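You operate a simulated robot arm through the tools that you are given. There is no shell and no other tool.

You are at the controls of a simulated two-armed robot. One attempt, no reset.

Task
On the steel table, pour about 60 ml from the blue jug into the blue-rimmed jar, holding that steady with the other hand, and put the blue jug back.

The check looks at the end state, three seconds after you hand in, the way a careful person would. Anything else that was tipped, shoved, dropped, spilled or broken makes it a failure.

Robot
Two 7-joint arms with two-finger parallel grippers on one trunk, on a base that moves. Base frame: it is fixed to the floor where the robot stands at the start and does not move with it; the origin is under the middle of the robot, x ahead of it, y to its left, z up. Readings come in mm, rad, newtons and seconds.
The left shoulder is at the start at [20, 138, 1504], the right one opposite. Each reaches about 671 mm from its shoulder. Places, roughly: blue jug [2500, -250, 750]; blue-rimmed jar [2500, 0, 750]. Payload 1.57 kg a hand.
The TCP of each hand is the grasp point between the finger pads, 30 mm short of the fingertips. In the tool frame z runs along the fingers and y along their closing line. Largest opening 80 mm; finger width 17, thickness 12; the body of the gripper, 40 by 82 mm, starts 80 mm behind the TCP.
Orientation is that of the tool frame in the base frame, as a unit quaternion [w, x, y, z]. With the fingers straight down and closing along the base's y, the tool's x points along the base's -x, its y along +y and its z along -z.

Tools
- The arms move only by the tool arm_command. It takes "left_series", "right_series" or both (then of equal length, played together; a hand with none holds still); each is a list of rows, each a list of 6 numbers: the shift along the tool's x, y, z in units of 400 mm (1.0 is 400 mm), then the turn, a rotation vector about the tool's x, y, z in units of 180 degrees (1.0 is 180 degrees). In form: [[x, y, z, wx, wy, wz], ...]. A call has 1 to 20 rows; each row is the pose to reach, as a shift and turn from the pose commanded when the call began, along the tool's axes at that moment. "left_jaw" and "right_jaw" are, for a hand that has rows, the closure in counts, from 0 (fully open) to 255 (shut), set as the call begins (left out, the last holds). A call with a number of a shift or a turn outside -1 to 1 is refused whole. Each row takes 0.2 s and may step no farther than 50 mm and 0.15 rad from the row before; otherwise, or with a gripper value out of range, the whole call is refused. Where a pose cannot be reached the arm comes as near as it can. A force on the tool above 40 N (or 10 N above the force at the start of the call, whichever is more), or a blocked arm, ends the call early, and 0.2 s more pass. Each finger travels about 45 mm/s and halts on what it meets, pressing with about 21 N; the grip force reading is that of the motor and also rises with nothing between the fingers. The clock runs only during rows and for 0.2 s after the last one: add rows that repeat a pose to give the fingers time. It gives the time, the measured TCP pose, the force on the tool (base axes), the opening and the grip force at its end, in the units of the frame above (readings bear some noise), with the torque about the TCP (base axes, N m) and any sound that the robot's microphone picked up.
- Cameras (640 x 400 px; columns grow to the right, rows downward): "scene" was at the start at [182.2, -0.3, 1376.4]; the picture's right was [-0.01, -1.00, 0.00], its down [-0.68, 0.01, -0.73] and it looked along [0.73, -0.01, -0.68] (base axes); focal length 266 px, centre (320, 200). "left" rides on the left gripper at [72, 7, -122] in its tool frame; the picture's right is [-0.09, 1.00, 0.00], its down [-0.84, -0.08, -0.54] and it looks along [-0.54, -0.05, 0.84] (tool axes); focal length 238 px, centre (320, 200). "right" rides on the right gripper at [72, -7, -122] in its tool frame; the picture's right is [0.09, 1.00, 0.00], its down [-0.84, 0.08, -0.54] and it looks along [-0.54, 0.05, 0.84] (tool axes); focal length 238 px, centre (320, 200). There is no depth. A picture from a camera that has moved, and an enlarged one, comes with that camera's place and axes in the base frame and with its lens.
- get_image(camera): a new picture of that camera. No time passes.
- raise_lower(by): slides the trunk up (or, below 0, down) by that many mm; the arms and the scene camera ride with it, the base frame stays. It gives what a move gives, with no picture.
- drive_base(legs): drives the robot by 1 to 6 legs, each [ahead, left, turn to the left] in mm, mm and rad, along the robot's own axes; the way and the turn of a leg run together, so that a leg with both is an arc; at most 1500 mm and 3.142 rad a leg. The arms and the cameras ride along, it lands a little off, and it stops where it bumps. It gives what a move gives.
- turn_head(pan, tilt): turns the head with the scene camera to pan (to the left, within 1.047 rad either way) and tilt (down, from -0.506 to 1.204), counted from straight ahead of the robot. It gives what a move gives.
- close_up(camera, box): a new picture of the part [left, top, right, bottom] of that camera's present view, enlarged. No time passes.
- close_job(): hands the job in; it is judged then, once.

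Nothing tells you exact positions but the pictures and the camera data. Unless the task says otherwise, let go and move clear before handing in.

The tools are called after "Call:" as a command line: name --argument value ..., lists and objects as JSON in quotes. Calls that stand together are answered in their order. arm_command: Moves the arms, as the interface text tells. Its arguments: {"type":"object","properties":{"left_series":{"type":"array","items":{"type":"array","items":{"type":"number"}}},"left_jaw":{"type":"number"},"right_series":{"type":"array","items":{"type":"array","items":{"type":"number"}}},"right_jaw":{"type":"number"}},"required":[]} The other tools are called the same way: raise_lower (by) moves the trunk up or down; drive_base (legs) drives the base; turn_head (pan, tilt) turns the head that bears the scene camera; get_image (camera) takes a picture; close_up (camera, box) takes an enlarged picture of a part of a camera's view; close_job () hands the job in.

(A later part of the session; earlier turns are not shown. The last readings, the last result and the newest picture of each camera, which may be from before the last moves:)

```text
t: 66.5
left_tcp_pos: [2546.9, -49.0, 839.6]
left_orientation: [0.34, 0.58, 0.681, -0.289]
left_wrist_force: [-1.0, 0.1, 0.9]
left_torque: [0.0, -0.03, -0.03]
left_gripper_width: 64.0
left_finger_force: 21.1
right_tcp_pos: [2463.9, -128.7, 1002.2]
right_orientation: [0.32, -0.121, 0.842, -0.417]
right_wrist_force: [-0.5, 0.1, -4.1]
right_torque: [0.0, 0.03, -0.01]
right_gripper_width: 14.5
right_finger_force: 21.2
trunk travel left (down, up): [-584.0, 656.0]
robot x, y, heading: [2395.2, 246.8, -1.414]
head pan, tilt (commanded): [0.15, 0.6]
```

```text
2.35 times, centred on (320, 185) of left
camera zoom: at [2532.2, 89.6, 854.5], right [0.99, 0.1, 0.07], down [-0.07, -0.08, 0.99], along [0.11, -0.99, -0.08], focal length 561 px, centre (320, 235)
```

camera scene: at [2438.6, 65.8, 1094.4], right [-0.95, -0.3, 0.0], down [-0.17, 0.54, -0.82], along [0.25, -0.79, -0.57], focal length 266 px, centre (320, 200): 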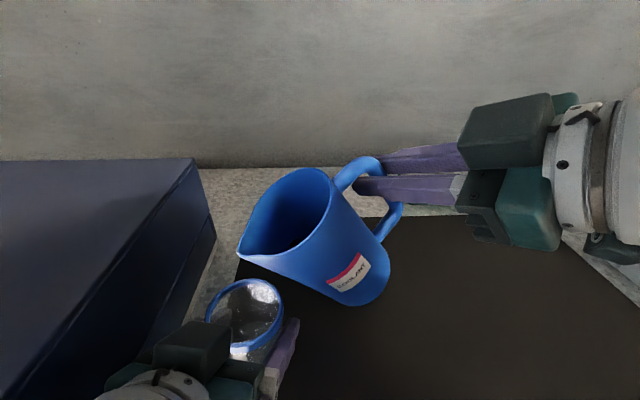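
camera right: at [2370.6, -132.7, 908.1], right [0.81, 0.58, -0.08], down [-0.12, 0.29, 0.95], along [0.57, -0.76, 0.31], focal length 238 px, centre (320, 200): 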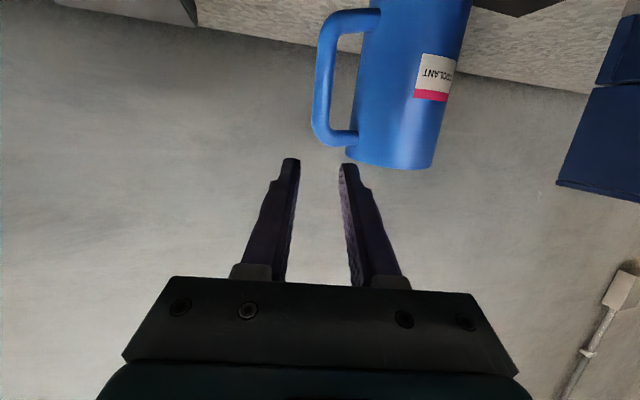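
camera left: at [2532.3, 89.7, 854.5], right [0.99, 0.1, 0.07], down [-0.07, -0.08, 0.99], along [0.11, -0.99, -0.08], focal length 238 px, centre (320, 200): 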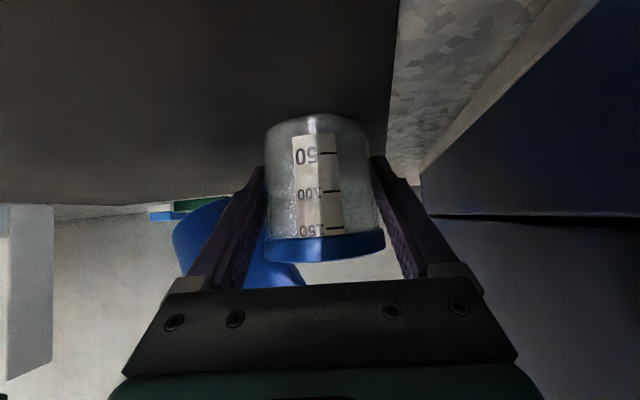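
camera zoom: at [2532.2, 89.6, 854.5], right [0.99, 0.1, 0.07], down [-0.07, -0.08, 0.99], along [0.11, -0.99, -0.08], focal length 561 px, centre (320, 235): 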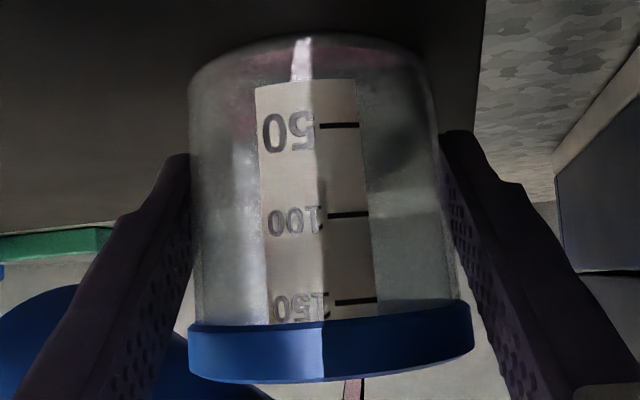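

Pouring has started; the purple stream falls inside the jar. I'll hold briefly and watch the level.

Call:
arm_command --right_series '[[0, 0, 0, 0, 0, 0]]'

Call:
close_up --camera "left" --box '[240, 100, 400, 270]'

Call:
close_up --camera "scene" --box '[190, 215, 350, 365]'

```text
t: 66.9
left_tcp_pos: [2548.3, -49.2, 839.3]
left_orientation: [0.34, 0.581, 0.681, -0.29]
left_wrist_force: [0.4, 0.3, 0.0]
left_torque: [0.01, -0.02, -0.01]
left_gripper_width: 64.4
left_finger_force: 20.5
right_tcp_pos: [2465.8, -130.6, 1002.5]
right_orientation: [0.32, -0.12, 0.842, -0.418]
right_wrist_force: [-0.3, 0.2, -3.6]
right_torque: [0.0, 0.03, 0.0]
right_gripper_width: 14.8
right_finger_force: 21.4
trunk travel left (down, up): [-584.0, 656.0]
robot x, y, heading: [2399.1, 250.5, -1.417]
head pan, tilt (commanded): [0.15, 0.6]
```

```text
2.35 times, centred on (320, 185) of left
camera zoom: at [2532.2, 89.6, 854.5], right [0.99, 0.1, 0.07], down [-0.07, -0.08, 0.99], along [0.11, -0.99, -0.08], focal length 561 px, centre (320, 235)
```

zoom: 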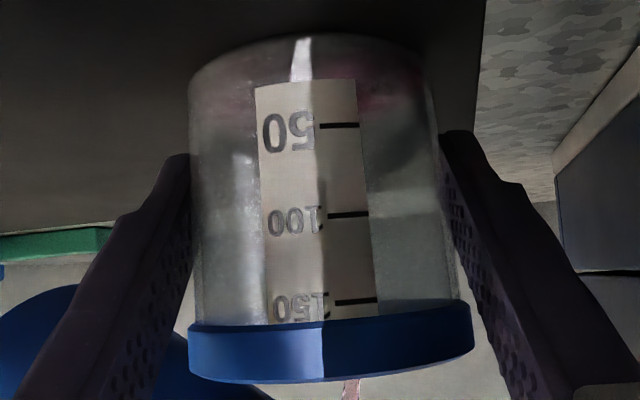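

```text
2.67 times, centred on (270, 290) of scene
camera zoom: at [2438.5, 65.8, 1094.4], right [-0.95, -0.3, 0.0], down [-0.17, 0.54, -0.82], along [0.25, -0.79, -0.57], focal length 710 px, centre (453, -40)
```

zoom: 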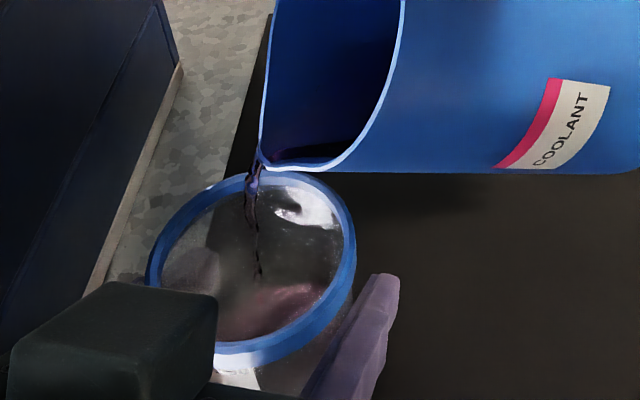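

Call:
arm_command --right_series '[[0, 0, 0, 0, 0, 0], [0, 0, 0, 0, 0, 0]]'

Call:
close_up --camera "left" --box '[264, 106, 384, 196]'

Call:
close_up --camera "scene" --box '[190, 235, 310, 355]'

```text
t: 67.5
left_tcp_pos: [2545.8, -49.6, 839.0]
left_orientation: [0.34, 0.58, 0.681, -0.289]
left_wrist_force: [0.5, 0.8, -0.7]
left_torque: [-0.03, -0.01, -0.02]
left_gripper_width: 64.4
left_finger_force: 21.1
right_tcp_pos: [2465.4, -129.1, 1002.3]
right_orientation: [0.319, -0.119, 0.842, -0.418]
right_wrist_force: [0.1, -0.3, -3.3]
right_torque: [0.03, 0.04, -0.01]
right_gripper_width: 15.0
right_finger_force: 20.5
trunk travel left (down, up): [-584.0, 656.0]
robot x, y, heading: [2400.6, 245.5, -1.411]
head pan, tilt (commanded): [0.15, 0.6]
```

```text
4.44 times, centred on (324, 151) of left
camera zoom: at [2532.2, 89.6, 854.5], right [0.99, 0.1, 0.07], down [-0.07, -0.08, 0.99], along [0.11, -0.99, -0.08], focal length 1059 px, centre (302, 418)
```

zoom: 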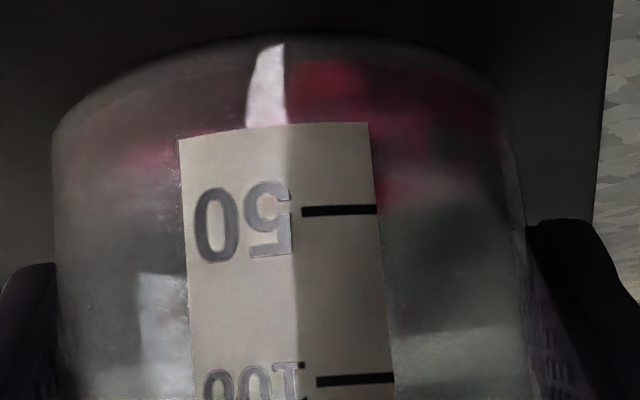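

```text
3.33 times, centred on (250, 295) of scene
camera zoom: at [2438.5, 65.8, 1094.4], right [-0.95, -0.3, 0.0], down [-0.17, 0.54, -0.82], along [0.25, -0.79, -0.57], focal length 888 px, centre (553, -117)
```

zoom: 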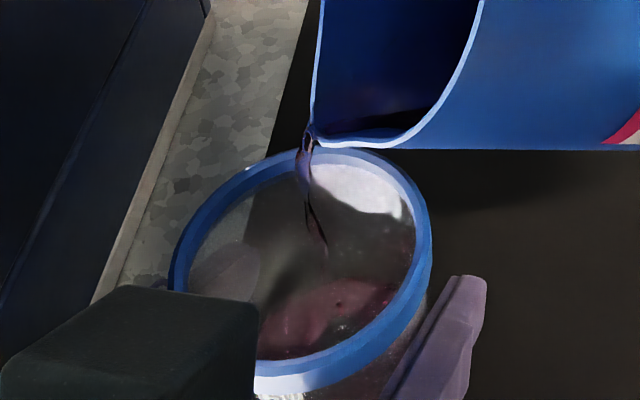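

Level is still well under the 50 mark (surface near 15 ml by my reading). Holding further and watching.

Call:
arm_command --right_series '[[0, 0, 0, 0, 0, 0], [0, 0, 0, 0, 0, 0], [0, 0, 0, 0, 0, 0]]'

Call:
close_up --camera "left" --box '[264, 106, 384, 196]'

Call:
close_up --camera "scene" --box '[190, 235, 310, 355]'

```text
t: 68.3
left_tcp_pos: [2546.6, -50.0, 838.8]
left_orientation: [0.339, 0.581, 0.681, -0.29]
left_wrist_force: [-0.4, -0.5, 0.2]
left_torque: [0.0, 0.0, 0.01]
left_gripper_width: 64.0
left_finger_force: 20.8
right_tcp_pos: [2464.4, -128.2, 1002.3]
right_orientation: [0.319, -0.121, 0.842, -0.417]
right_wrist_force: [0.3, -0.2, -3.4]
right_torque: [0.01, 0.01, 0.01]
right_gripper_width: 15.0
right_finger_force: 21.1
trunk travel left (down, up): [-584.0, 656.0]
robot x, y, heading: [2396.9, 249.1, -1.413]
head pan, tilt (commanded): [0.15, 0.6]
```

```text
4.44 times, centred on (324, 151) of left
camera zoom: at [2532.2, 89.6, 854.5], right [0.99, 0.1, 0.07], down [-0.07, -0.08, 0.99], along [0.11, -0.99, -0.08], focal length 1059 px, centre (302, 418)
```

zoom: 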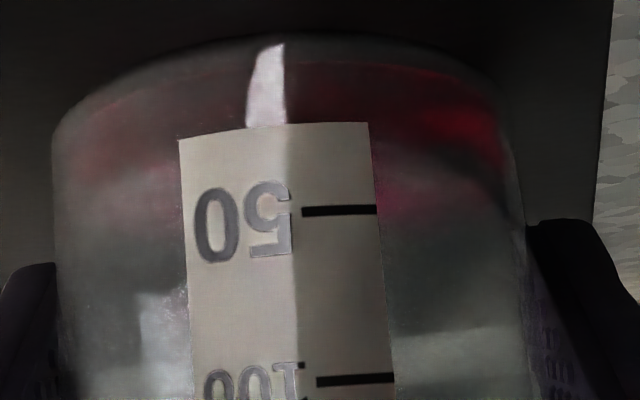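

```text
3.33 times, centred on (250, 295) of scene
camera zoom: at [2438.5, 65.8, 1094.4], right [-0.95, -0.3, 0.0], down [-0.17, 0.54, -0.82], along [0.25, -0.79, -0.57], focal length 888 px, centre (553, -117)
```

zoom: 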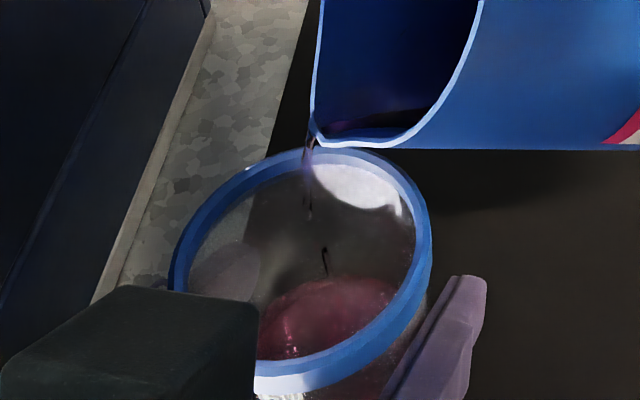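

About 25 ml by the contact line and the stream is dying down, so 58° is near its equilibrium. I'll add 2° and wait.

Call:
arm_command --right_series '[[-0.0049, -0.0006, -0.0016, 0.0013, 0.0021, -0.005], [-0.0099, -0.0013, -0.0032, 0.0027, 0.0042, -0.0099], [-0.0099, -0.0013, -0.0032, 0.0027, 0.0042, -0.0099], [-0.0099, -0.0013, -0.0032, 0.0027, 0.0042, -0.0099]]'

Call:
close_up --camera "left" --box '[264, 106, 384, 196]'

Call:
close_up --camera "scene" --box '[190, 235, 310, 355]'

```text
t: 69.3
left_tcp_pos: [2547.7, -48.8, 839.5]
left_orientation: [0.34, 0.58, 0.682, -0.289]
left_wrist_force: [-0.6, 0.4, -1.2]
left_torque: [0.01, 0.02, 0.01]
left_gripper_width: 64.4
left_finger_force: 20.4
right_tcp_pos: [2466.8, -125.9, 1005.2]
right_orientation: [0.309, -0.129, 0.84, -0.427]
right_wrist_force: [-1.1, -0.8, -3.5]
right_torque: [0.04, 0.01, 0.0]
right_gripper_width: 14.9
right_finger_force: 21.1
trunk travel left (down, up): [-584.0, 656.0]
robot x, y, heading: [2398.8, 248.3, -1.413]
head pan, tilt (commanded): [0.15, 0.6]
```

```text
4.44 times, centred on (324, 151) of left
camera zoom: at [2532.2, 89.6, 854.5], right [0.99, 0.1, 0.07], down [-0.07, -0.08, 0.99], along [0.11, -0.99, -0.08], focal length 1059 px, centre (302, 418)
```

zoom: 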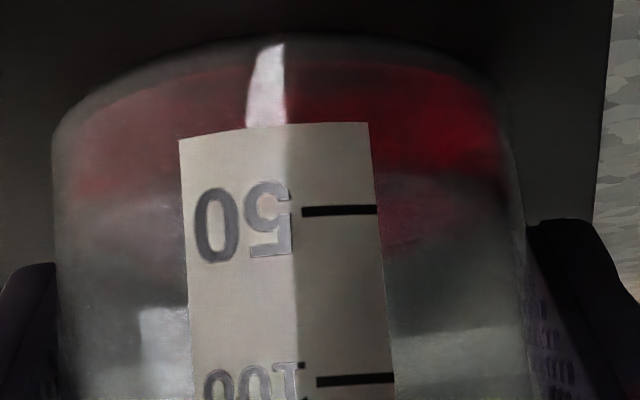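

```text
3.33 times, centred on (250, 295) of scene
camera zoom: at [2438.5, 65.8, 1094.4], right [-0.95, -0.3, 0.0], down [-0.17, 0.54, -0.82], along [0.25, -0.79, -0.57], focal length 888 px, centre (553, -117)
```

zoom: 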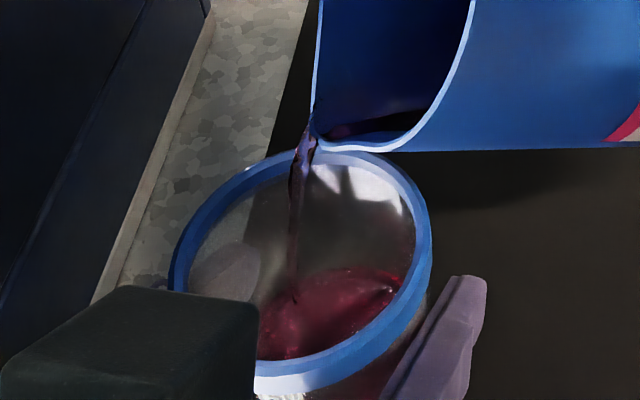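

Now reading about 38 ml with steady flow. Holding 0.4 s more at this angle.

Call:
arm_command --right_series '[[0, 0, 0, 0, 0, 0]]'

Call:
close_up --camera "left" --box '[264, 106, 384, 196]'

Call:
close_up --camera "scene" --box '[190, 235, 310, 355]'

```text
t: 69.7
left_tcp_pos: [2547.2, -49.9, 839.1]
left_orientation: [0.339, 0.581, 0.681, -0.289]
left_wrist_force: [-0.2, 0.2, -0.1]
left_torque: [0.05, -0.02, 0.0]
left_gripper_width: 64.5
left_finger_force: 21.2
right_tcp_pos: [2467.3, -125.7, 1004.1]
right_orientation: [0.308, -0.128, 0.84, -0.427]
right_wrist_force: [-0.5, -0.3, -2.5]
right_torque: [0.04, 0.01, 0.01]
right_gripper_width: 14.8
right_finger_force: 21.1
trunk travel left (down, up): [-584.0, 656.0]
robot x, y, heading: [2398.0, 250.0, -1.408]
head pan, tilt (commanded): [0.15, 0.6]
```

```text
4.44 times, centred on (324, 151) of left
camera zoom: at [2532.2, 89.6, 854.5], right [0.99, 0.1, 0.07], down [-0.07, -0.08, 0.99], along [0.11, -0.99, -0.08], focal length 1059 px, centre (302, 418)
```

zoom: 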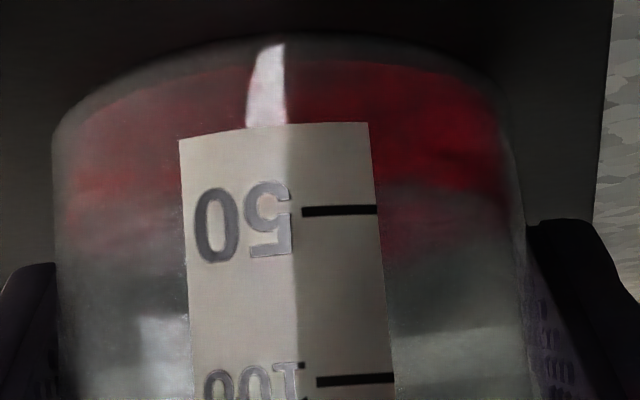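

```text
3.33 times, centred on (250, 295) of scene
camera zoom: at [2438.5, 65.8, 1094.4], right [-0.95, -0.3, 0.0], down [-0.17, 0.54, -0.82], along [0.25, -0.79, -0.57], focal length 888 px, centre (553, -117)
```

zoom: 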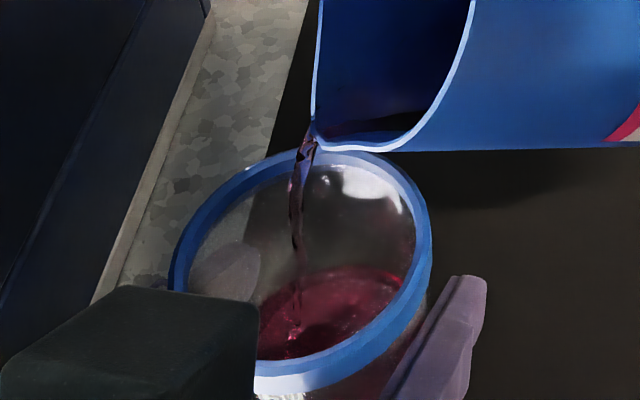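

Around 43 ml, flow slowing. Hold another 0.6 s.

Call:
arm_command --right_series '[[0, 0, 0, 0, 0, 0], [0, 0, 0, 0, 0, 0]]'

Call:
close_up --camera "left" --box '[264, 106, 384, 196]'

Call:
close_up --camera "scene" --box '[190, 235, 310, 355]'

```text
t: 70.3
left_tcp_pos: [2548.4, -49.3, 838.6]
left_orientation: [0.34, 0.58, 0.681, -0.289]
left_wrist_force: [-0.1, -0.1, -0.7]
left_torque: [0.02, 0.03, 0.0]
left_gripper_width: 64.6
left_finger_force: 20.8
right_tcp_pos: [2466.8, -126.2, 1005.3]
right_orientation: [0.309, -0.128, 0.84, -0.427]
right_wrist_force: [0.6, 1.0, -3.3]
right_torque: [0.01, 0.03, -0.03]
right_gripper_width: 14.7
right_finger_force: 20.8
trunk travel left (down, up): [-584.0, 656.0]
robot x, y, heading: [2397.8, 245.3, -1.408]
head pan, tilt (commanded): [0.15, 0.6]
```

```text
4.44 times, centred on (324, 151) of left
camera zoom: at [2532.2, 89.6, 854.5], right [0.99, 0.1, 0.07], down [-0.07, -0.08, 0.99], along [0.11, -0.99, -0.08], focal length 1059 px, centre (302, 418)
```

zoom: 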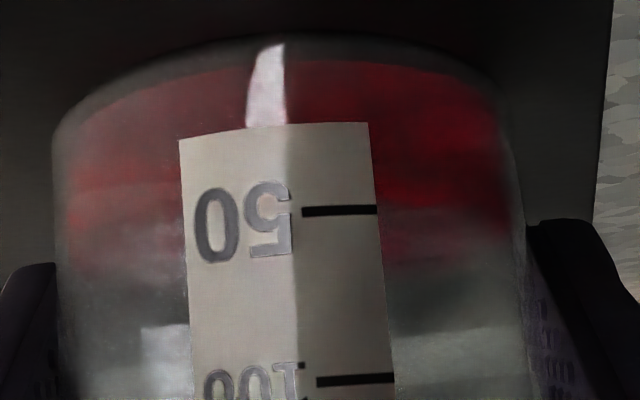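

```text
3.33 times, centred on (250, 295) of scene
camera zoom: at [2438.5, 65.8, 1094.4], right [-0.95, -0.3, 0.0], down [-0.17, 0.54, -0.82], along [0.25, -0.79, -0.57], focal length 888 px, centre (553, -117)
```

zoom: 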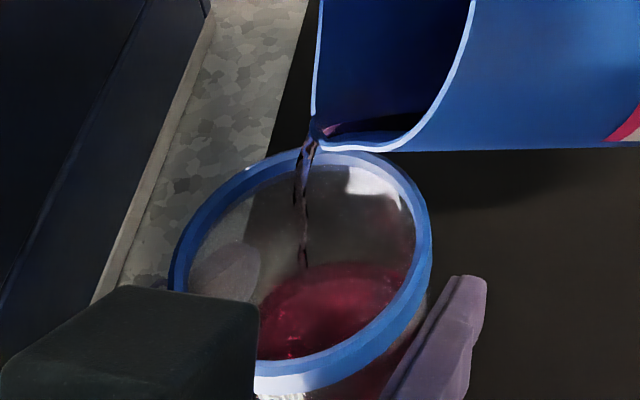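

About 48 ml now. Hold 0.8 s more.

Call:
arm_command --right_series '[[0, 0, 0, 0, 0, 0], [0, 0, 0, 0, 0, 0], [0, 0, 0, 0, 0, 0]]'

Call:
close_up --camera "left" --box '[264, 106, 384, 196]'

Call:
close_up --camera "scene" --box '[190, 235, 310, 355]'

```text
t: 71.1
left_tcp_pos: [2548.4, -49.6, 837.9]
left_orientation: [0.34, 0.581, 0.68, -0.29]
left_wrist_force: [-0.5, -0.1, -0.7]
left_torque: [-0.01, -0.01, -0.01]
left_gripper_width: 64.2
left_finger_force: 21.3
right_tcp_pos: [2467.7, -126.0, 1003.5]
right_orientation: [0.307, -0.129, 0.841, -0.427]
right_wrist_force: [-1.0, 0.3, -2.9]
right_torque: [0.02, 0.04, 0.0]
right_gripper_width: 14.9
right_finger_force: 21.1
trunk travel left (down, up): [-584.0, 656.0]
robot x, y, heading: [2395.9, 250.2, -1.413]
head pan, tilt (commanded): [0.15, 0.6]
```

```text
4.44 times, centred on (324, 151) of left
camera zoom: at [2532.2, 89.6, 854.5], right [0.99, 0.1, 0.07], down [-0.07, -0.08, 0.99], along [0.11, -0.99, -0.08], focal length 1059 px, centre (302, 418)
```

zoom: 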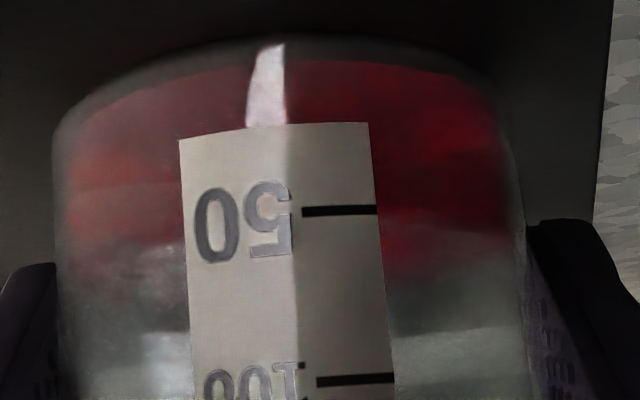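

```text
3.33 times, centred on (250, 295) of scene
camera zoom: at [2438.5, 65.8, 1094.4], right [-0.95, -0.3, 0.0], down [-0.17, 0.54, -0.82], along [0.25, -0.79, -0.57], focal length 888 px, centre (553, -117)
```

zoom: 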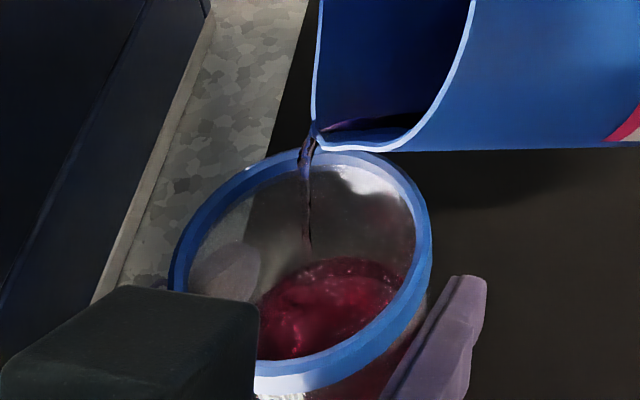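

Call:
close_up --camera "left" --box '[300, 125, 372, 175]'

Call:
close_up --camera "left" --box '[262, 120, 320, 180]'

```text
8.00 times, centred on (336, 150) of left
camera zoom: at [2532.2, 89.6, 854.5], right [0.99, 0.1, 0.07], down [-0.07, -0.08, 0.99], along [0.11, -0.99, -0.08], focal length 1907 px, centre (192, 600)
```

zoom: 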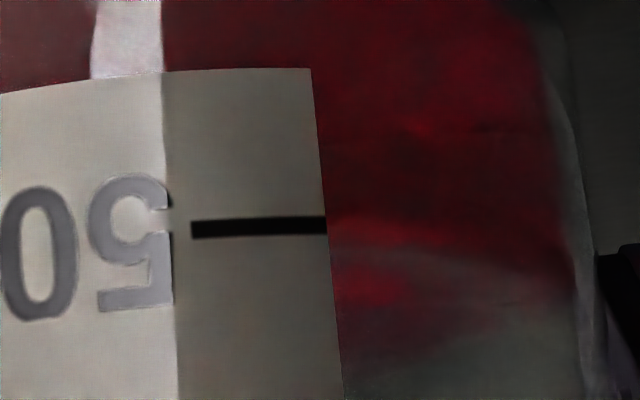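

```text
6.67 times, centred on (291, 150) of left
camera zoom: at [2532.2, 89.6, 854.5], right [0.99, 0.1, 0.07], down [-0.07, -0.08, 0.99], along [0.11, -0.99, -0.08], focal length 1589 px, centre (513, 533)
```

zoom: 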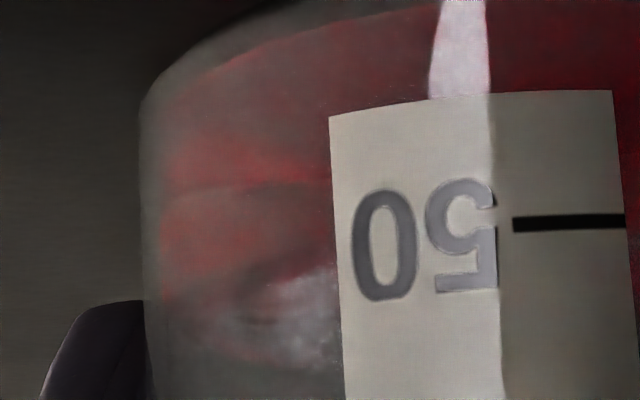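

Level just passed the 50 mark (about 52 ml). Holding one more second as the flow tapers.

Call:
arm_command --right_series '[[0, 0, 0, 0, 0, 0], [0, 0, 0, 0, 0, 0], [0, 0, 0, 0, 0, 0], [0, 0, 0, 0, 0, 0]]'

Call:
close_up --camera "left" --box '[300, 125, 372, 175]'

Call:
close_up --camera "scene" --box '[190, 235, 310, 355]'

```text
t: 72.1
left_tcp_pos: [2548.3, -49.2, 838.7]
left_orientation: [0.339, 0.581, 0.681, -0.289]
left_wrist_force: [0.1, -0.4, -0.4]
left_torque: [0.01, -0.03, -0.03]
left_gripper_width: 64.4
left_finger_force: 21.3
right_tcp_pos: [2468.3, -126.3, 1003.6]
right_orientation: [0.308, -0.129, 0.84, -0.427]
right_wrist_force: [-0.2, 0.1, -2.8]
right_torque: [0.03, 0.05, 0.03]
right_gripper_width: 14.7
right_finger_force: 20.7
trunk travel left (down, up): [-584.0, 656.0]
robot x, y, heading: [2400.0, 248.2, -1.415]
head pan, tilt (commanded): [0.15, 0.6]
```

```text
8.00 times, centred on (336, 150) of left
camera zoom: at [2532.2, 89.6, 854.5], right [0.99, 0.1, 0.07], down [-0.07, -0.08, 0.99], along [0.11, -0.99, -0.08], focal length 1907 px, centre (192, 600)
```

zoom: 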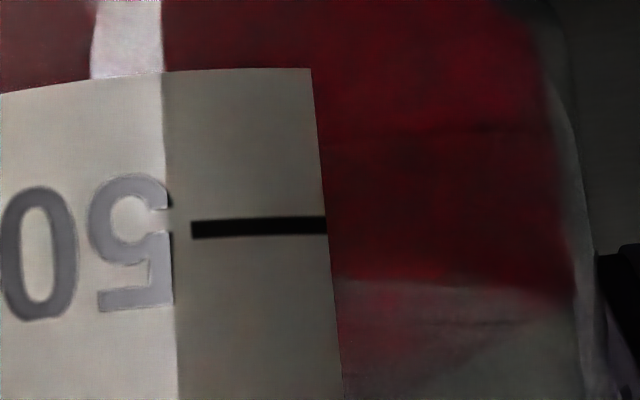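

```text
3.33 times, centred on (250, 295) of scene
camera zoom: at [2438.5, 65.8, 1094.4], right [-0.95, -0.3, 0.0], down [-0.17, 0.54, -0.82], along [0.25, -0.79, -0.57], focal length 888 px, centre (553, -117)
```

zoom: 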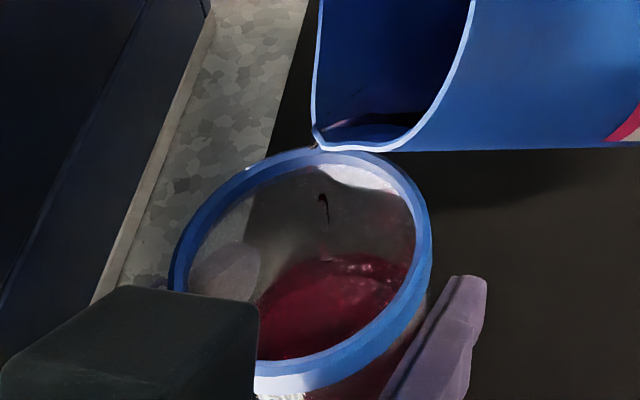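

The stream has just stopped and the level reads about 58 ml. I'll let it settle half a second and re-read.

Call:
arm_command --right_series '[[0, 0, 0, 0, 0, 0], [0, 0, 0, 0, 0, 0], [0, 0, 0, 0, 0, 0]]'

Call:
close_up --camera "left" --box '[300, 125, 372, 175]'

Call:
close_up --camera "left" --box '[264, 106, 384, 216]'

Call:
close_up --camera "scene" --box '[190, 235, 310, 355]'

```text
t: 72.9
left_tcp_pos: [2547.0, -48.6, 838.1]
left_orientation: [0.34, 0.581, 0.681, -0.289]
left_wrist_force: [0.6, 0.1, 0.6]
left_torque: [0.02, 0.01, 0.0]
left_gripper_width: 64.7
left_finger_force: 21.0
right_tcp_pos: [2466.9, -126.0, 1004.7]
right_orientation: [0.308, -0.129, 0.841, -0.426]
right_wrist_force: [-0.7, 0.5, -2.6]
right_torque: [0.06, 0.03, 0.02]
right_gripper_width: 14.7
right_finger_force: 21.0
trunk travel left (down, up): [-584.0, 656.0]
robot x, y, heading: [2400.6, 249.4, -1.41]
head pan, tilt (commanded): [0.15, 0.6]
```

```text
8.00 times, centred on (336, 150) of left
camera zoom: at [2532.2, 89.6, 854.5], right [0.99, 0.1, 0.07], down [-0.07, -0.08, 0.99], along [0.11, -0.99, -0.08], focal length 1907 px, centre (192, 600)
```

zoom: 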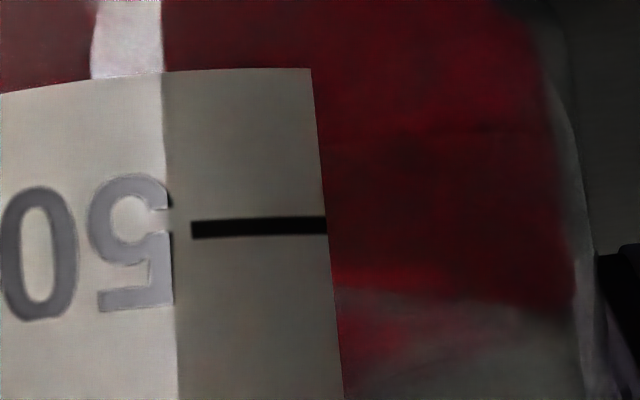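

```text
3.64 times, centred on (324, 161) of left
camera zoom: at [2532.2, 89.6, 854.5], right [0.99, 0.1, 0.07], down [-0.07, -0.08, 0.99], along [0.11, -0.99, -0.08], focal length 867 px, centre (306, 342)
```

zoom: 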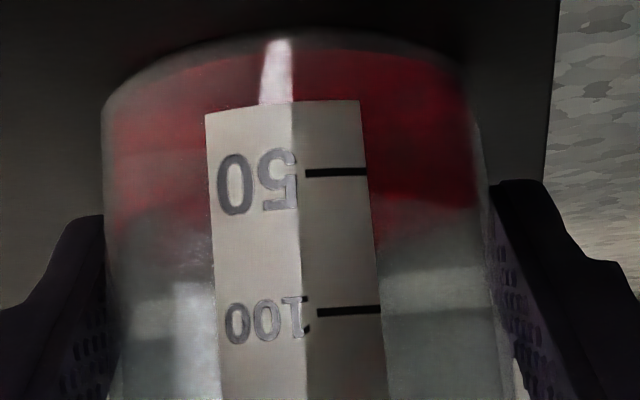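

```text
3.33 times, centred on (250, 295) of scene
camera zoom: at [2438.5, 65.8, 1094.4], right [-0.95, -0.3, 0.0], down [-0.17, 0.54, -0.82], along [0.25, -0.79, -0.57], focal length 888 px, centre (553, -117)
```

zoom: 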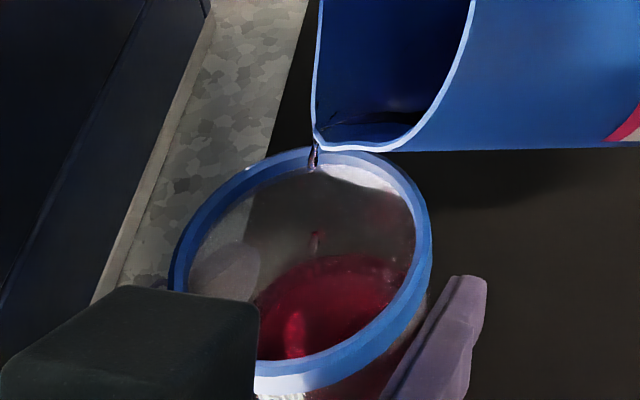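

Now it reads 60 ml with only a dribble left, so I tilt back right away, keeping the spout above the jar.

Call:
arm_command --right_series '[[0.0243, 0.0048, 0.0085, -0.0067, -0.0105, 0.0248], [0.0452, 0.0078, 0.0155, -0.0134, -0.0209, 0.0497], [0.0676, 0.0122, 0.0234, -0.0214, -0.0335, 0.0794], [0.0676, 0.0122, 0.0234, -0.0214, -0.0335, 0.0794], [0.0676, 0.0122, 0.0234, -0.0214, -0.0335, 0.0794]]'

Call:
close_up --camera "scene" --box '[190, 155, 410, 355]'

Call:
close_up --camera "left" --box '[264, 106, 384, 216]'

```text
t: 74.1
left_tcp_pos: [2547.3, -49.4, 840.0]
left_orientation: [0.339, 0.581, 0.681, -0.289]
left_wrist_force: [0.7, -0.2, 0.0]
left_torque: [0.01, 0.03, 0.0]
left_gripper_width: 64.4
left_finger_force: 20.3
right_tcp_pos: [2453.6, -142.0, 985.5]
right_orientation: [0.398, -0.056, 0.847, -0.349]
right_wrist_force: [-0.3, -0.1, -3.2]
right_torque: [-0.02, 0.04, -0.03]
right_gripper_width: 14.7
right_finger_force: 20.7
trunk travel left (down, up): [-584.0, 656.0]
robot x, y, heading: [2398.7, 248.2, -1.411]
head pan, tilt (commanded): [0.15, 0.6]
```

```text
2.00 times, centred on (300, 255) of scene
camera zoom: at [2438.5, 65.8, 1094.4], right [-0.95, -0.3, 0.0], down [-0.17, 0.54, -0.82], along [0.25, -0.79, -0.57], focal length 533 px, centre (360, 90)
```

zoom: 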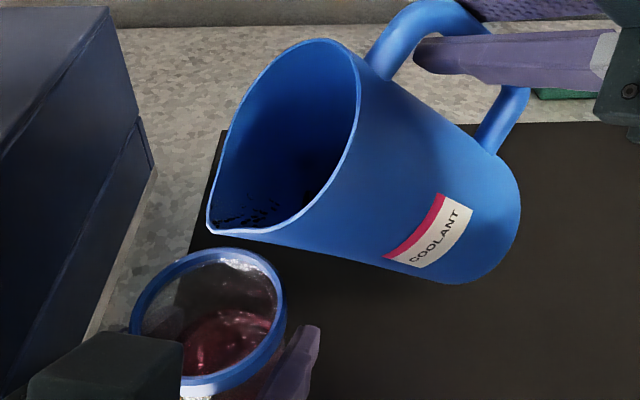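

```text
3.64 times, centred on (324, 161) of left
camera zoom: at [2532.2, 89.6, 854.5], right [0.99, 0.1, 0.07], down [-0.07, -0.08, 0.99], along [0.11, -0.99, -0.08], focal length 867 px, centre (306, 342)
```

zoom: 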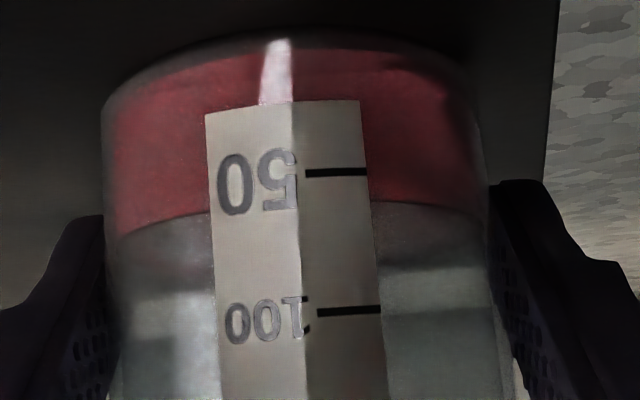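

The level now shows a crisp line at about 60–61 ml, flow stopped. I'll bring the jug fully upright, spout still over the jar.

Call:
arm_command --right_series '[[0.0185, -0.0015, 0.0044, -0.008, -0.0126, 0.0298], [0.0313, -0.0038, 0.0069, -0.0161, -0.0251, 0.0596], [0.0371, -0.0075, 0.0068, -0.0241, -0.0377, 0.0894], [0.0358, -0.0134, 0.004, -0.0321, -0.0503, 0.1192], [0.027, -0.0212, -0.0016, -0.0402, -0.0628, 0.149], [0.0183, -0.0247, -0.0055, -0.0469, -0.0733, 0.1738], [0.0105, -0.0237, -0.0071, -0.0536, -0.0838, 0.1986], [0.0032, -0.0215, -0.0082, -0.0589, -0.0922, 0.2185], [0.0032, -0.0215, -0.0082, -0.0589, -0.0922, 0.2185]]'

Call:
get_image --camera "scene"

Call:
close_up --camera "left" --box '[264, 106, 384, 216]'

```text
t: 76.1
left_tcp_pos: [2547.3, -50.4, 838.3]
left_orientation: [0.339, 0.581, 0.681, -0.289]
left_wrist_force: [-0.6, 0.3, 0.5]
left_torque: [0.01, -0.01, 0.02]
left_gripper_width: 64.5
left_finger_force: 21.1
right_tcp_pos: [2446.7, -146.9, 992.7]
right_orientation: [0.6, 0.147, 0.779, -0.107]
right_wrist_force: [-0.7, -0.6, -3.4]
right_torque: [-0.15, 0.18, -0.01]
right_gripper_width: 14.8
right_finger_force: 21.1
trunk travel left (down, up): [-584.0, 656.0]
robot x, y, heading: [2397.3, 249.7, -1.413]
head pan, tilt (commanded): [0.15, 0.6]
```

```text
taken
camera scene: at [2438.5, 65.7, 1094.4], right [-0.95, -0.3, 0.0], down [-0.17, 0.54, -0.82], along [0.25, -0.79, -0.57], focal length 266 px, centre (320, 200)
```

scene: 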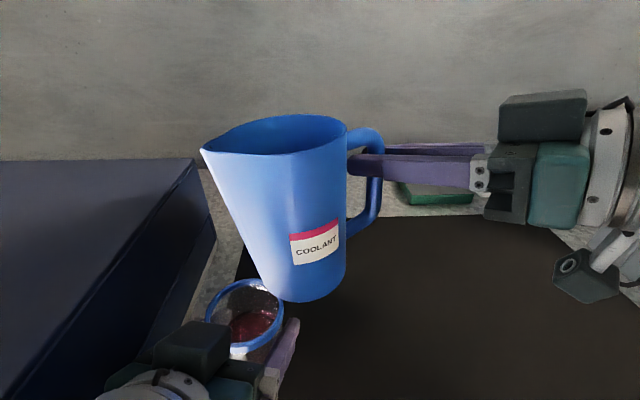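

```text
3.64 times, centred on (324, 161) of left
camera zoom: at [2532.2, 89.6, 854.5], right [0.99, 0.1, 0.07], down [-0.07, -0.08, 0.99], along [0.11, -0.99, -0.08], focal length 867 px, centre (306, 342)
```

zoom: 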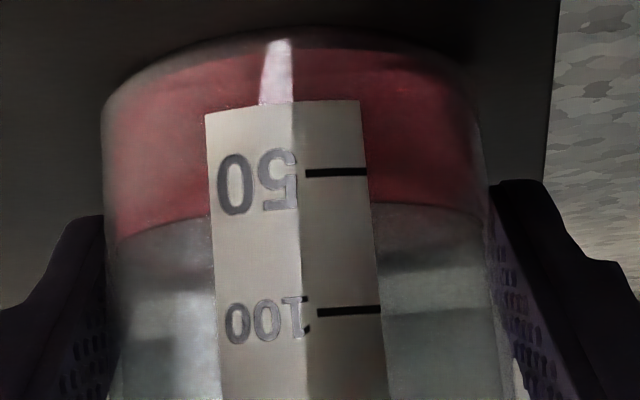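

Level settled near 61 ml, and the jug is upright with no slip in the grip. Now I carry it back along the same path to above its place.

Call:
arm_command --right_series '[[-0.0018, -0.0093, 0.0064, 0.0056, -0.0001, 0.0015], [-0.006, -0.0309, 0.0212, 0.0188, -0.0002, 0.005], [-0.0131, -0.068, 0.0466, 0.0413, -0.0004, 0.011], [-0.0214, -0.1113, 0.0763, 0.0676, -0.0007, 0.018], [-0.0298, -0.1547, 0.106, 0.0939, -0.001, 0.025], [-0.0381, -0.198, 0.1357, 0.1202, -0.0012, 0.032], [-0.0464, -0.2413, 0.1654, 0.1465, -0.0015, 0.039], [-0.0536, -0.2784, 0.1908, 0.169, -0.0017, 0.045], [-0.0577, -0.3, 0.2056, 0.1822, -0.0018, 0.0485], [-0.0595, -0.3093, 0.212, 0.1878, -0.0019, 0.05], [-0.0595, -0.3093, 0.212, 0.1878, -0.0019, 0.05]]'

Call:
turn_head --pan 0 --tilt 0.9

Call:
get_image --camera "scene"

```text
t: 78.5
left_tcp_pos: [2547.1, -48.6, 839.4]
left_orientation: [0.34, 0.58, 0.681, -0.289]
left_wrist_force: [-0.4, 0.7, 0.2]
left_torque: [-0.02, -0.04, 0.01]
left_gripper_width: 64.5
left_finger_force: 21.4
right_tcp_pos: [2486.5, -295.6, 992.3]
right_orientation: [0.54, 0.375, 0.699, -0.282]
right_wrist_force: [0.5, 0.0, -3.3]
right_torque: [0.01, 0.26, 0.01]
right_gripper_width: 14.7
right_finger_force: 20.8
trunk travel left (down, up): [-584.0, 656.0]
robot x, y, heading: [2391.1, 248.3, -1.413]
head pan, tilt (commanded): [0.15, 0.6]
```

```text
t: 79.3
left_tcp_pos: [2547.0, -49.1, 839.7]
left_orientation: [0.34, 0.581, 0.681, -0.289]
left_wrist_force: [0.3, -0.1, 0.6]
left_torque: [0.01, 0.0, 0.03]
left_gripper_width: 64.5
left_finger_force: 21.2
right_tcp_pos: [2484.2, -295.3, 992.3]
right_orientation: [0.541, 0.374, 0.698, -0.283]
right_wrist_force: [0.2, 0.4, -2.9]
right_torque: [-0.03, 0.2, -0.04]
right_gripper_width: 15.0
right_finger_force: 20.7
trunk travel left (down, up): [-584.0, 656.0]
robot x, y, heading: [2397.2, 248.7, -1.418]
head pan, tilt (commanded): [0.0, 0.901]
```

```text
taken
camera scene: at [2423.6, 75.5, 1069.7], right [-0.99, -0.16, 0.0], down [-0.12, 0.77, -0.62], along [0.1, -0.61, -0.78], focal length 266 px, centre (320, 200)
```

scene: 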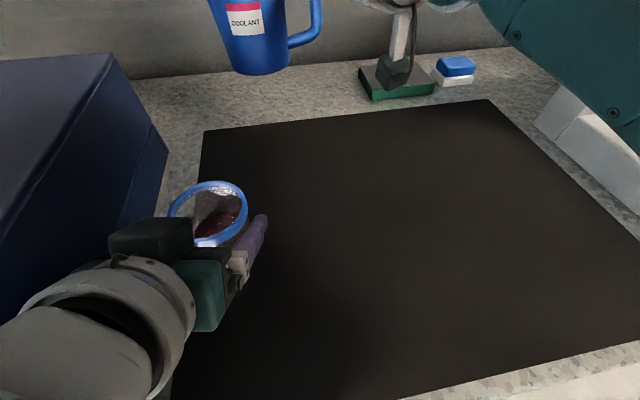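

Same view as before the pour, nothing spilled. Now I lower the jug 92 mm back onto its spot, slowing at the end.

Call:
arm_command --right_series '[[0.0067, -0.0001, 0.0018, 0, 0, 0], [0.0223, -0.0002, 0.0059, 0, 0, 0], [0.0446, -0.0004, 0.0119, 0, 0, 0], [0.0736, -0.0006, 0.0196, 0, 0, 0], [0.1026, -0.0008, 0.0273, 0, 0, 0], [0.1316, -0.0011, 0.035, 0, 0, 0], [0.1584, -0.0013, 0.0422, 0, 0, 0], [0.1807, -0.0015, 0.0481, 0, 0, 0], [0.1963, -0.0016, 0.0523, 0, 0, 0], [0.2075, -0.0017, 0.0552, 0, 0, 0], [0.212, -0.0017, 0.0564, 0, 0, 0], [0.212, -0.0017, 0.0564, 0, 0, 0]]'

Call:
close_up --camera "scene" --box '[200, 10, 380, 140]'

```text
t: 81.9
left_tcp_pos: [2546.5, -49.2, 839.7]
left_orientation: [0.339, 0.581, 0.681, -0.289]
left_wrist_force: [-0.3, 0.1, -0.1]
left_torque: [0.0, -0.01, -0.02]
left_gripper_width: 64.4
left_finger_force: 21.4
right_tcp_pos: [2486.7, -295.0, 902.3]
right_orientation: [0.54, 0.374, 0.699, -0.282]
right_wrist_force: [0.0, 1.1, -4.0]
right_torque: [-0.02, 0.24, -0.04]
right_gripper_width: 14.8
right_finger_force: 21.2
trunk travel left (down, up): [-584.0, 656.0]
robot x, y, heading: [2394.8, 249.2, -1.41]
head pan, tilt (commanded): [0.0, 0.901]
```

```text
3.08 times, centred on (290, 75) of scene
camera zoom: at [2423.6, 75.5, 1069.6], right [-0.99, -0.16, 0.0], down [-0.12, 0.77, -0.62], along [0.1, -0.61, -0.78], focal length 819 px, centre (412, 585)
```

zoom: 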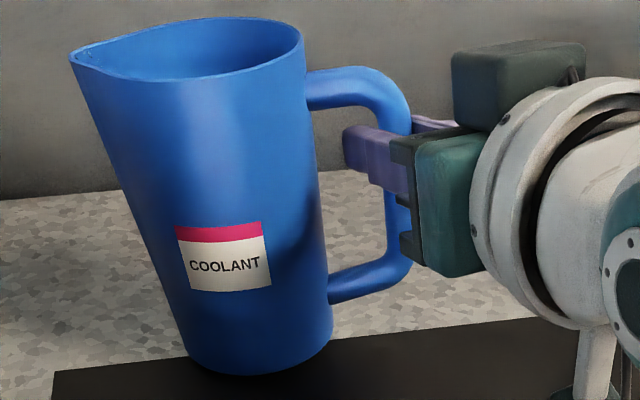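

Still hanging a few mm above the mat. Lowering the last ~4.6 mm gently.

Call:
arm_command --right_series '[[0.0037, 0, 0.001, 0, 0, 0], [0.0074, -0.0001, 0.002, 0, 0, 0], [0.0111, -0.0001, 0.003, 0, 0, 0], [0.0111, -0.0001, 0.003, 0, 0, 0], [0.0111, -0.0001, 0.003, 0, 0, 0]]'

Call:
close_up --camera "scene" --box '[200, 10, 380, 140]'

Call:
get_image --camera "right"

```text
t: 83.1
left_tcp_pos: [2546.9, -50.4, 839.8]
left_orientation: [0.338, 0.582, 0.68, -0.291]
left_wrist_force: [0.8, -0.4, 0.7]
left_torque: [-0.02, -0.03, 0.02]
left_gripper_width: 64.5
left_finger_force: 20.6
right_tcp_pos: [2486.5, -296.6, 900.5]
right_orientation: [0.541, 0.374, 0.698, -0.283]
right_wrist_force: [-5.0, -2.4, 5.7]
right_torque: [0.01, -0.18, -0.11]
right_gripper_width: 14.9
right_finger_force: 21.0
trunk travel left (down, up): [-584.0, 656.0]
robot x, y, heading: [2392.8, 246.9, -1.408]
head pan, tilt (commanded): [0.0, 0.901]
```

```text
3.08 times, centred on (290, 75) of scene
camera zoom: at [2422.8, 74.3, 1069.9], right [-0.99, -0.16, 0.0], down [-0.12, 0.77, -0.62], along [0.1, -0.61, -0.78], focal length 819 px, centre (412, 585)
```

zoom: 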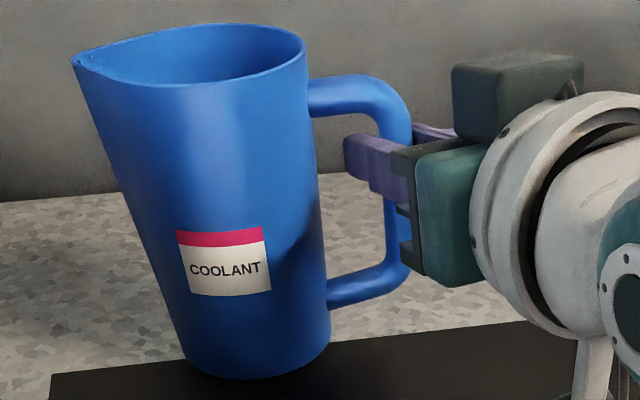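

```text
taken
camera right: at [2403.7, -188.1, 861.8], right [0.81, 0.58, -0.08], down [-0.12, 0.3, 0.95], along [0.57, -0.76, 0.31], focal length 238 px, centre (320, 200)
```

right: 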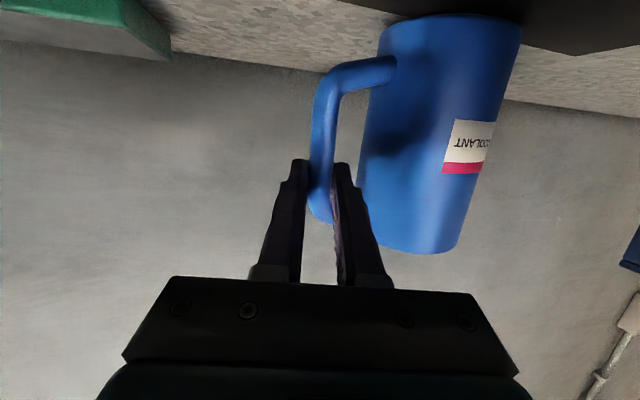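

The jug touches down (wrist force reversed to +6 N). I'll ease up ~1.3 mm to relieve the press, then open the jaw slightly.

Call:
arm_command --right_series '[[-0.0031, 0, -0.0008, 0, 0, 0], [-0.0031, 0, -0.0008, 0, 0, 0]]'

Call:
close_up --camera "scene" --box '[200, 10, 380, 140]'

```text
t: 83.7
left_tcp_pos: [2547.1, -51.1, 839.4]
left_orientation: [0.339, 0.581, 0.681, -0.29]
left_wrist_force: [-0.5, -0.2, -0.3]
left_torque: [0.0, 0.02, 0.04]
left_gripper_width: 64.4
left_finger_force: 21.4
right_tcp_pos: [2485.0, -296.1, 900.5]
right_orientation: [0.542, 0.373, 0.698, -0.282]
right_wrist_force: [-3.8, -2.1, 4.4]
right_torque: [-0.06, -0.15, -0.14]
right_gripper_width: 14.7
right_finger_force: 20.7
trunk travel left (down, up): [-584.0, 656.0]
robot x, y, heading: [2395.3, 248.4, -1.409]
head pan, tilt (commanded): [0.0, 0.901]
```

```text
3.08 times, centred on (290, 75) of scene
camera zoom: at [2423.1, 74.5, 1069.8], right [-0.99, -0.16, 0.0], down [-0.12, 0.77, -0.62], along [0.1, -0.61, -0.78], focal length 819 px, centre (412, 585)
```

zoom: 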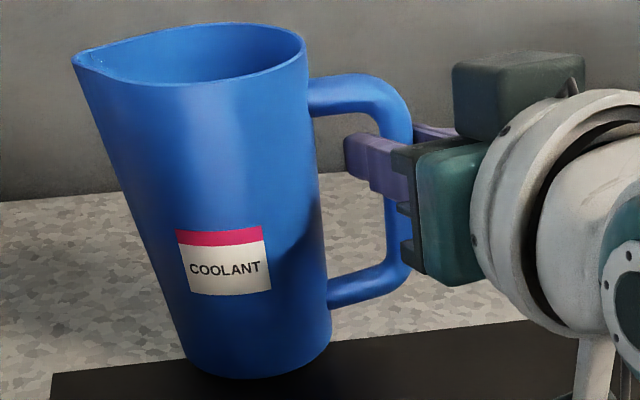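

Call:
arm_command --right_series '[[-0.0036, 0, -0.001, 0, 0, 0], [-0.0036, 0, -0.001, 0, 0, 0]]'

Call:
close_up --camera "right" --box '[240, 0, 560, 260]'

```text
t: 84.3
left_tcp_pos: [2547.7, -49.4, 839.6]
left_orientation: [0.338, 0.582, 0.68, -0.29]
left_wrist_force: [0.3, -0.3, 0.5]
left_torque: [0.03, 0.05, 0.0]
left_gripper_width: 64.6
left_finger_force: 21.0
right_tcp_pos: [2486.0, -294.5, 902.2]
right_orientation: [0.541, 0.373, 0.699, -0.282]
right_wrist_force: [-1.9, -0.4, 0.0]
right_torque: [-0.03, 0.11, -0.05]
right_gripper_width: 14.8
right_finger_force: 20.7
trunk travel left (down, up): [-584.0, 656.0]
robot x, y, heading: [2392.1, 246.1, -1.416]
head pan, tilt (commanded): [0.0, 0.901]
```

```text
1.54 times, centred on (400, 130) of right
camera zoom: at [2404.1, -186.3, 863.4], right [0.81, 0.58, -0.08], down [-0.12, 0.29, 0.95], along [0.57, -0.76, 0.31], focal length 367 px, centre (197, 308)
```

zoom: 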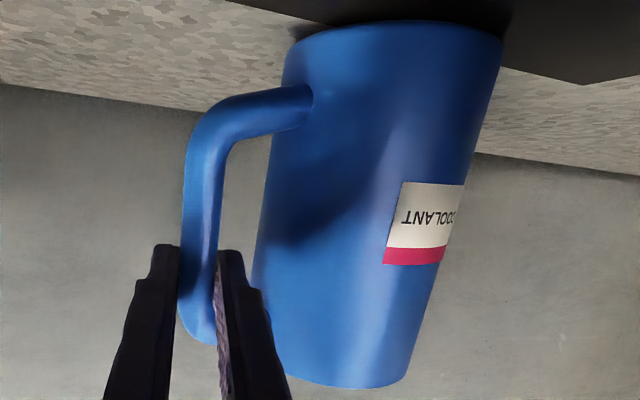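

Vertical force is about zero now, so the table carries the jug. Opening the jaw just enough to free the bar.

Call:
arm_command --right_series '[[0, 0, 0, 0, 0, 0], [0, 0, 0, 0, 0, 0], [0, 0, 0, 0, 0, 0]]' --right_jaw 172

Call:
close_up --camera "right" --box '[240, 60, 440, 260]'

Call:
close_up --camera "scene" --box '[200, 10, 380, 140]'

```text
t: 85.1
left_tcp_pos: [2546.7, -51.1, 838.9]
left_orientation: [0.339, 0.58, 0.682, -0.289]
left_wrist_force: [0.0, -0.5, -0.1]
left_torque: [0.01, 0.0, -0.03]
left_gripper_width: 64.7
left_finger_force: 21.1
right_tcp_pos: [2486.0, -295.6, 903.1]
right_orientation: [0.541, 0.374, 0.699, -0.282]
right_wrist_force: [0.3, 0.0, 0.0]
right_torque: [0.03, 0.0, 0.02]
right_gripper_width: 26.2
right_finger_force: 0.0
trunk travel left (down, up): [-584.0, 656.0]
robot x, y, heading: [2394.2, 247.2, -1.412]
head pan, tilt (commanded): [0.0, 0.901]
```

```text
2.00 times, centred on (340, 160) of right
camera zoom: at [2404.6, -186.5, 863.8], right [0.81, 0.58, -0.08], down [-0.12, 0.29, 0.95], along [0.57, -0.76, 0.31], focal length 477 px, centre (280, 280)
```

zoom: 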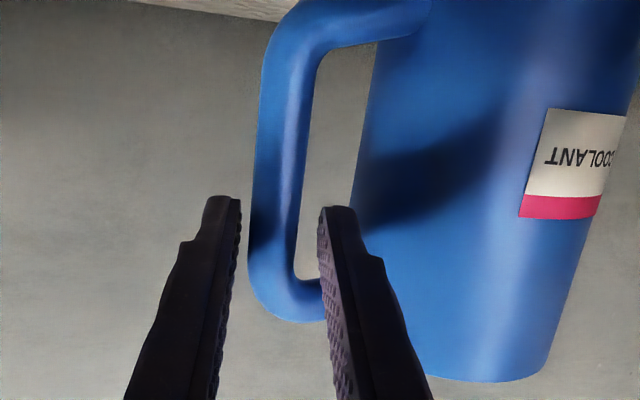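

```text
3.08 times, centred on (290, 75) of scene
camera zoom: at [2423.6, 75.2, 1069.7], right [-0.99, -0.16, 0.0], down [-0.12, 0.77, -0.62], along [0.1, -0.61, -0.78], focal length 819 px, centre (412, 585)
```

zoom: 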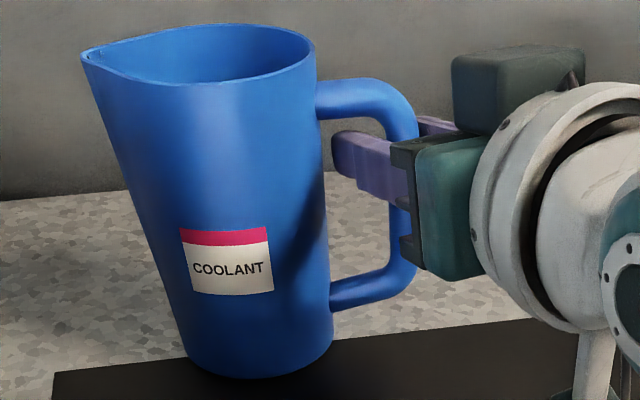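

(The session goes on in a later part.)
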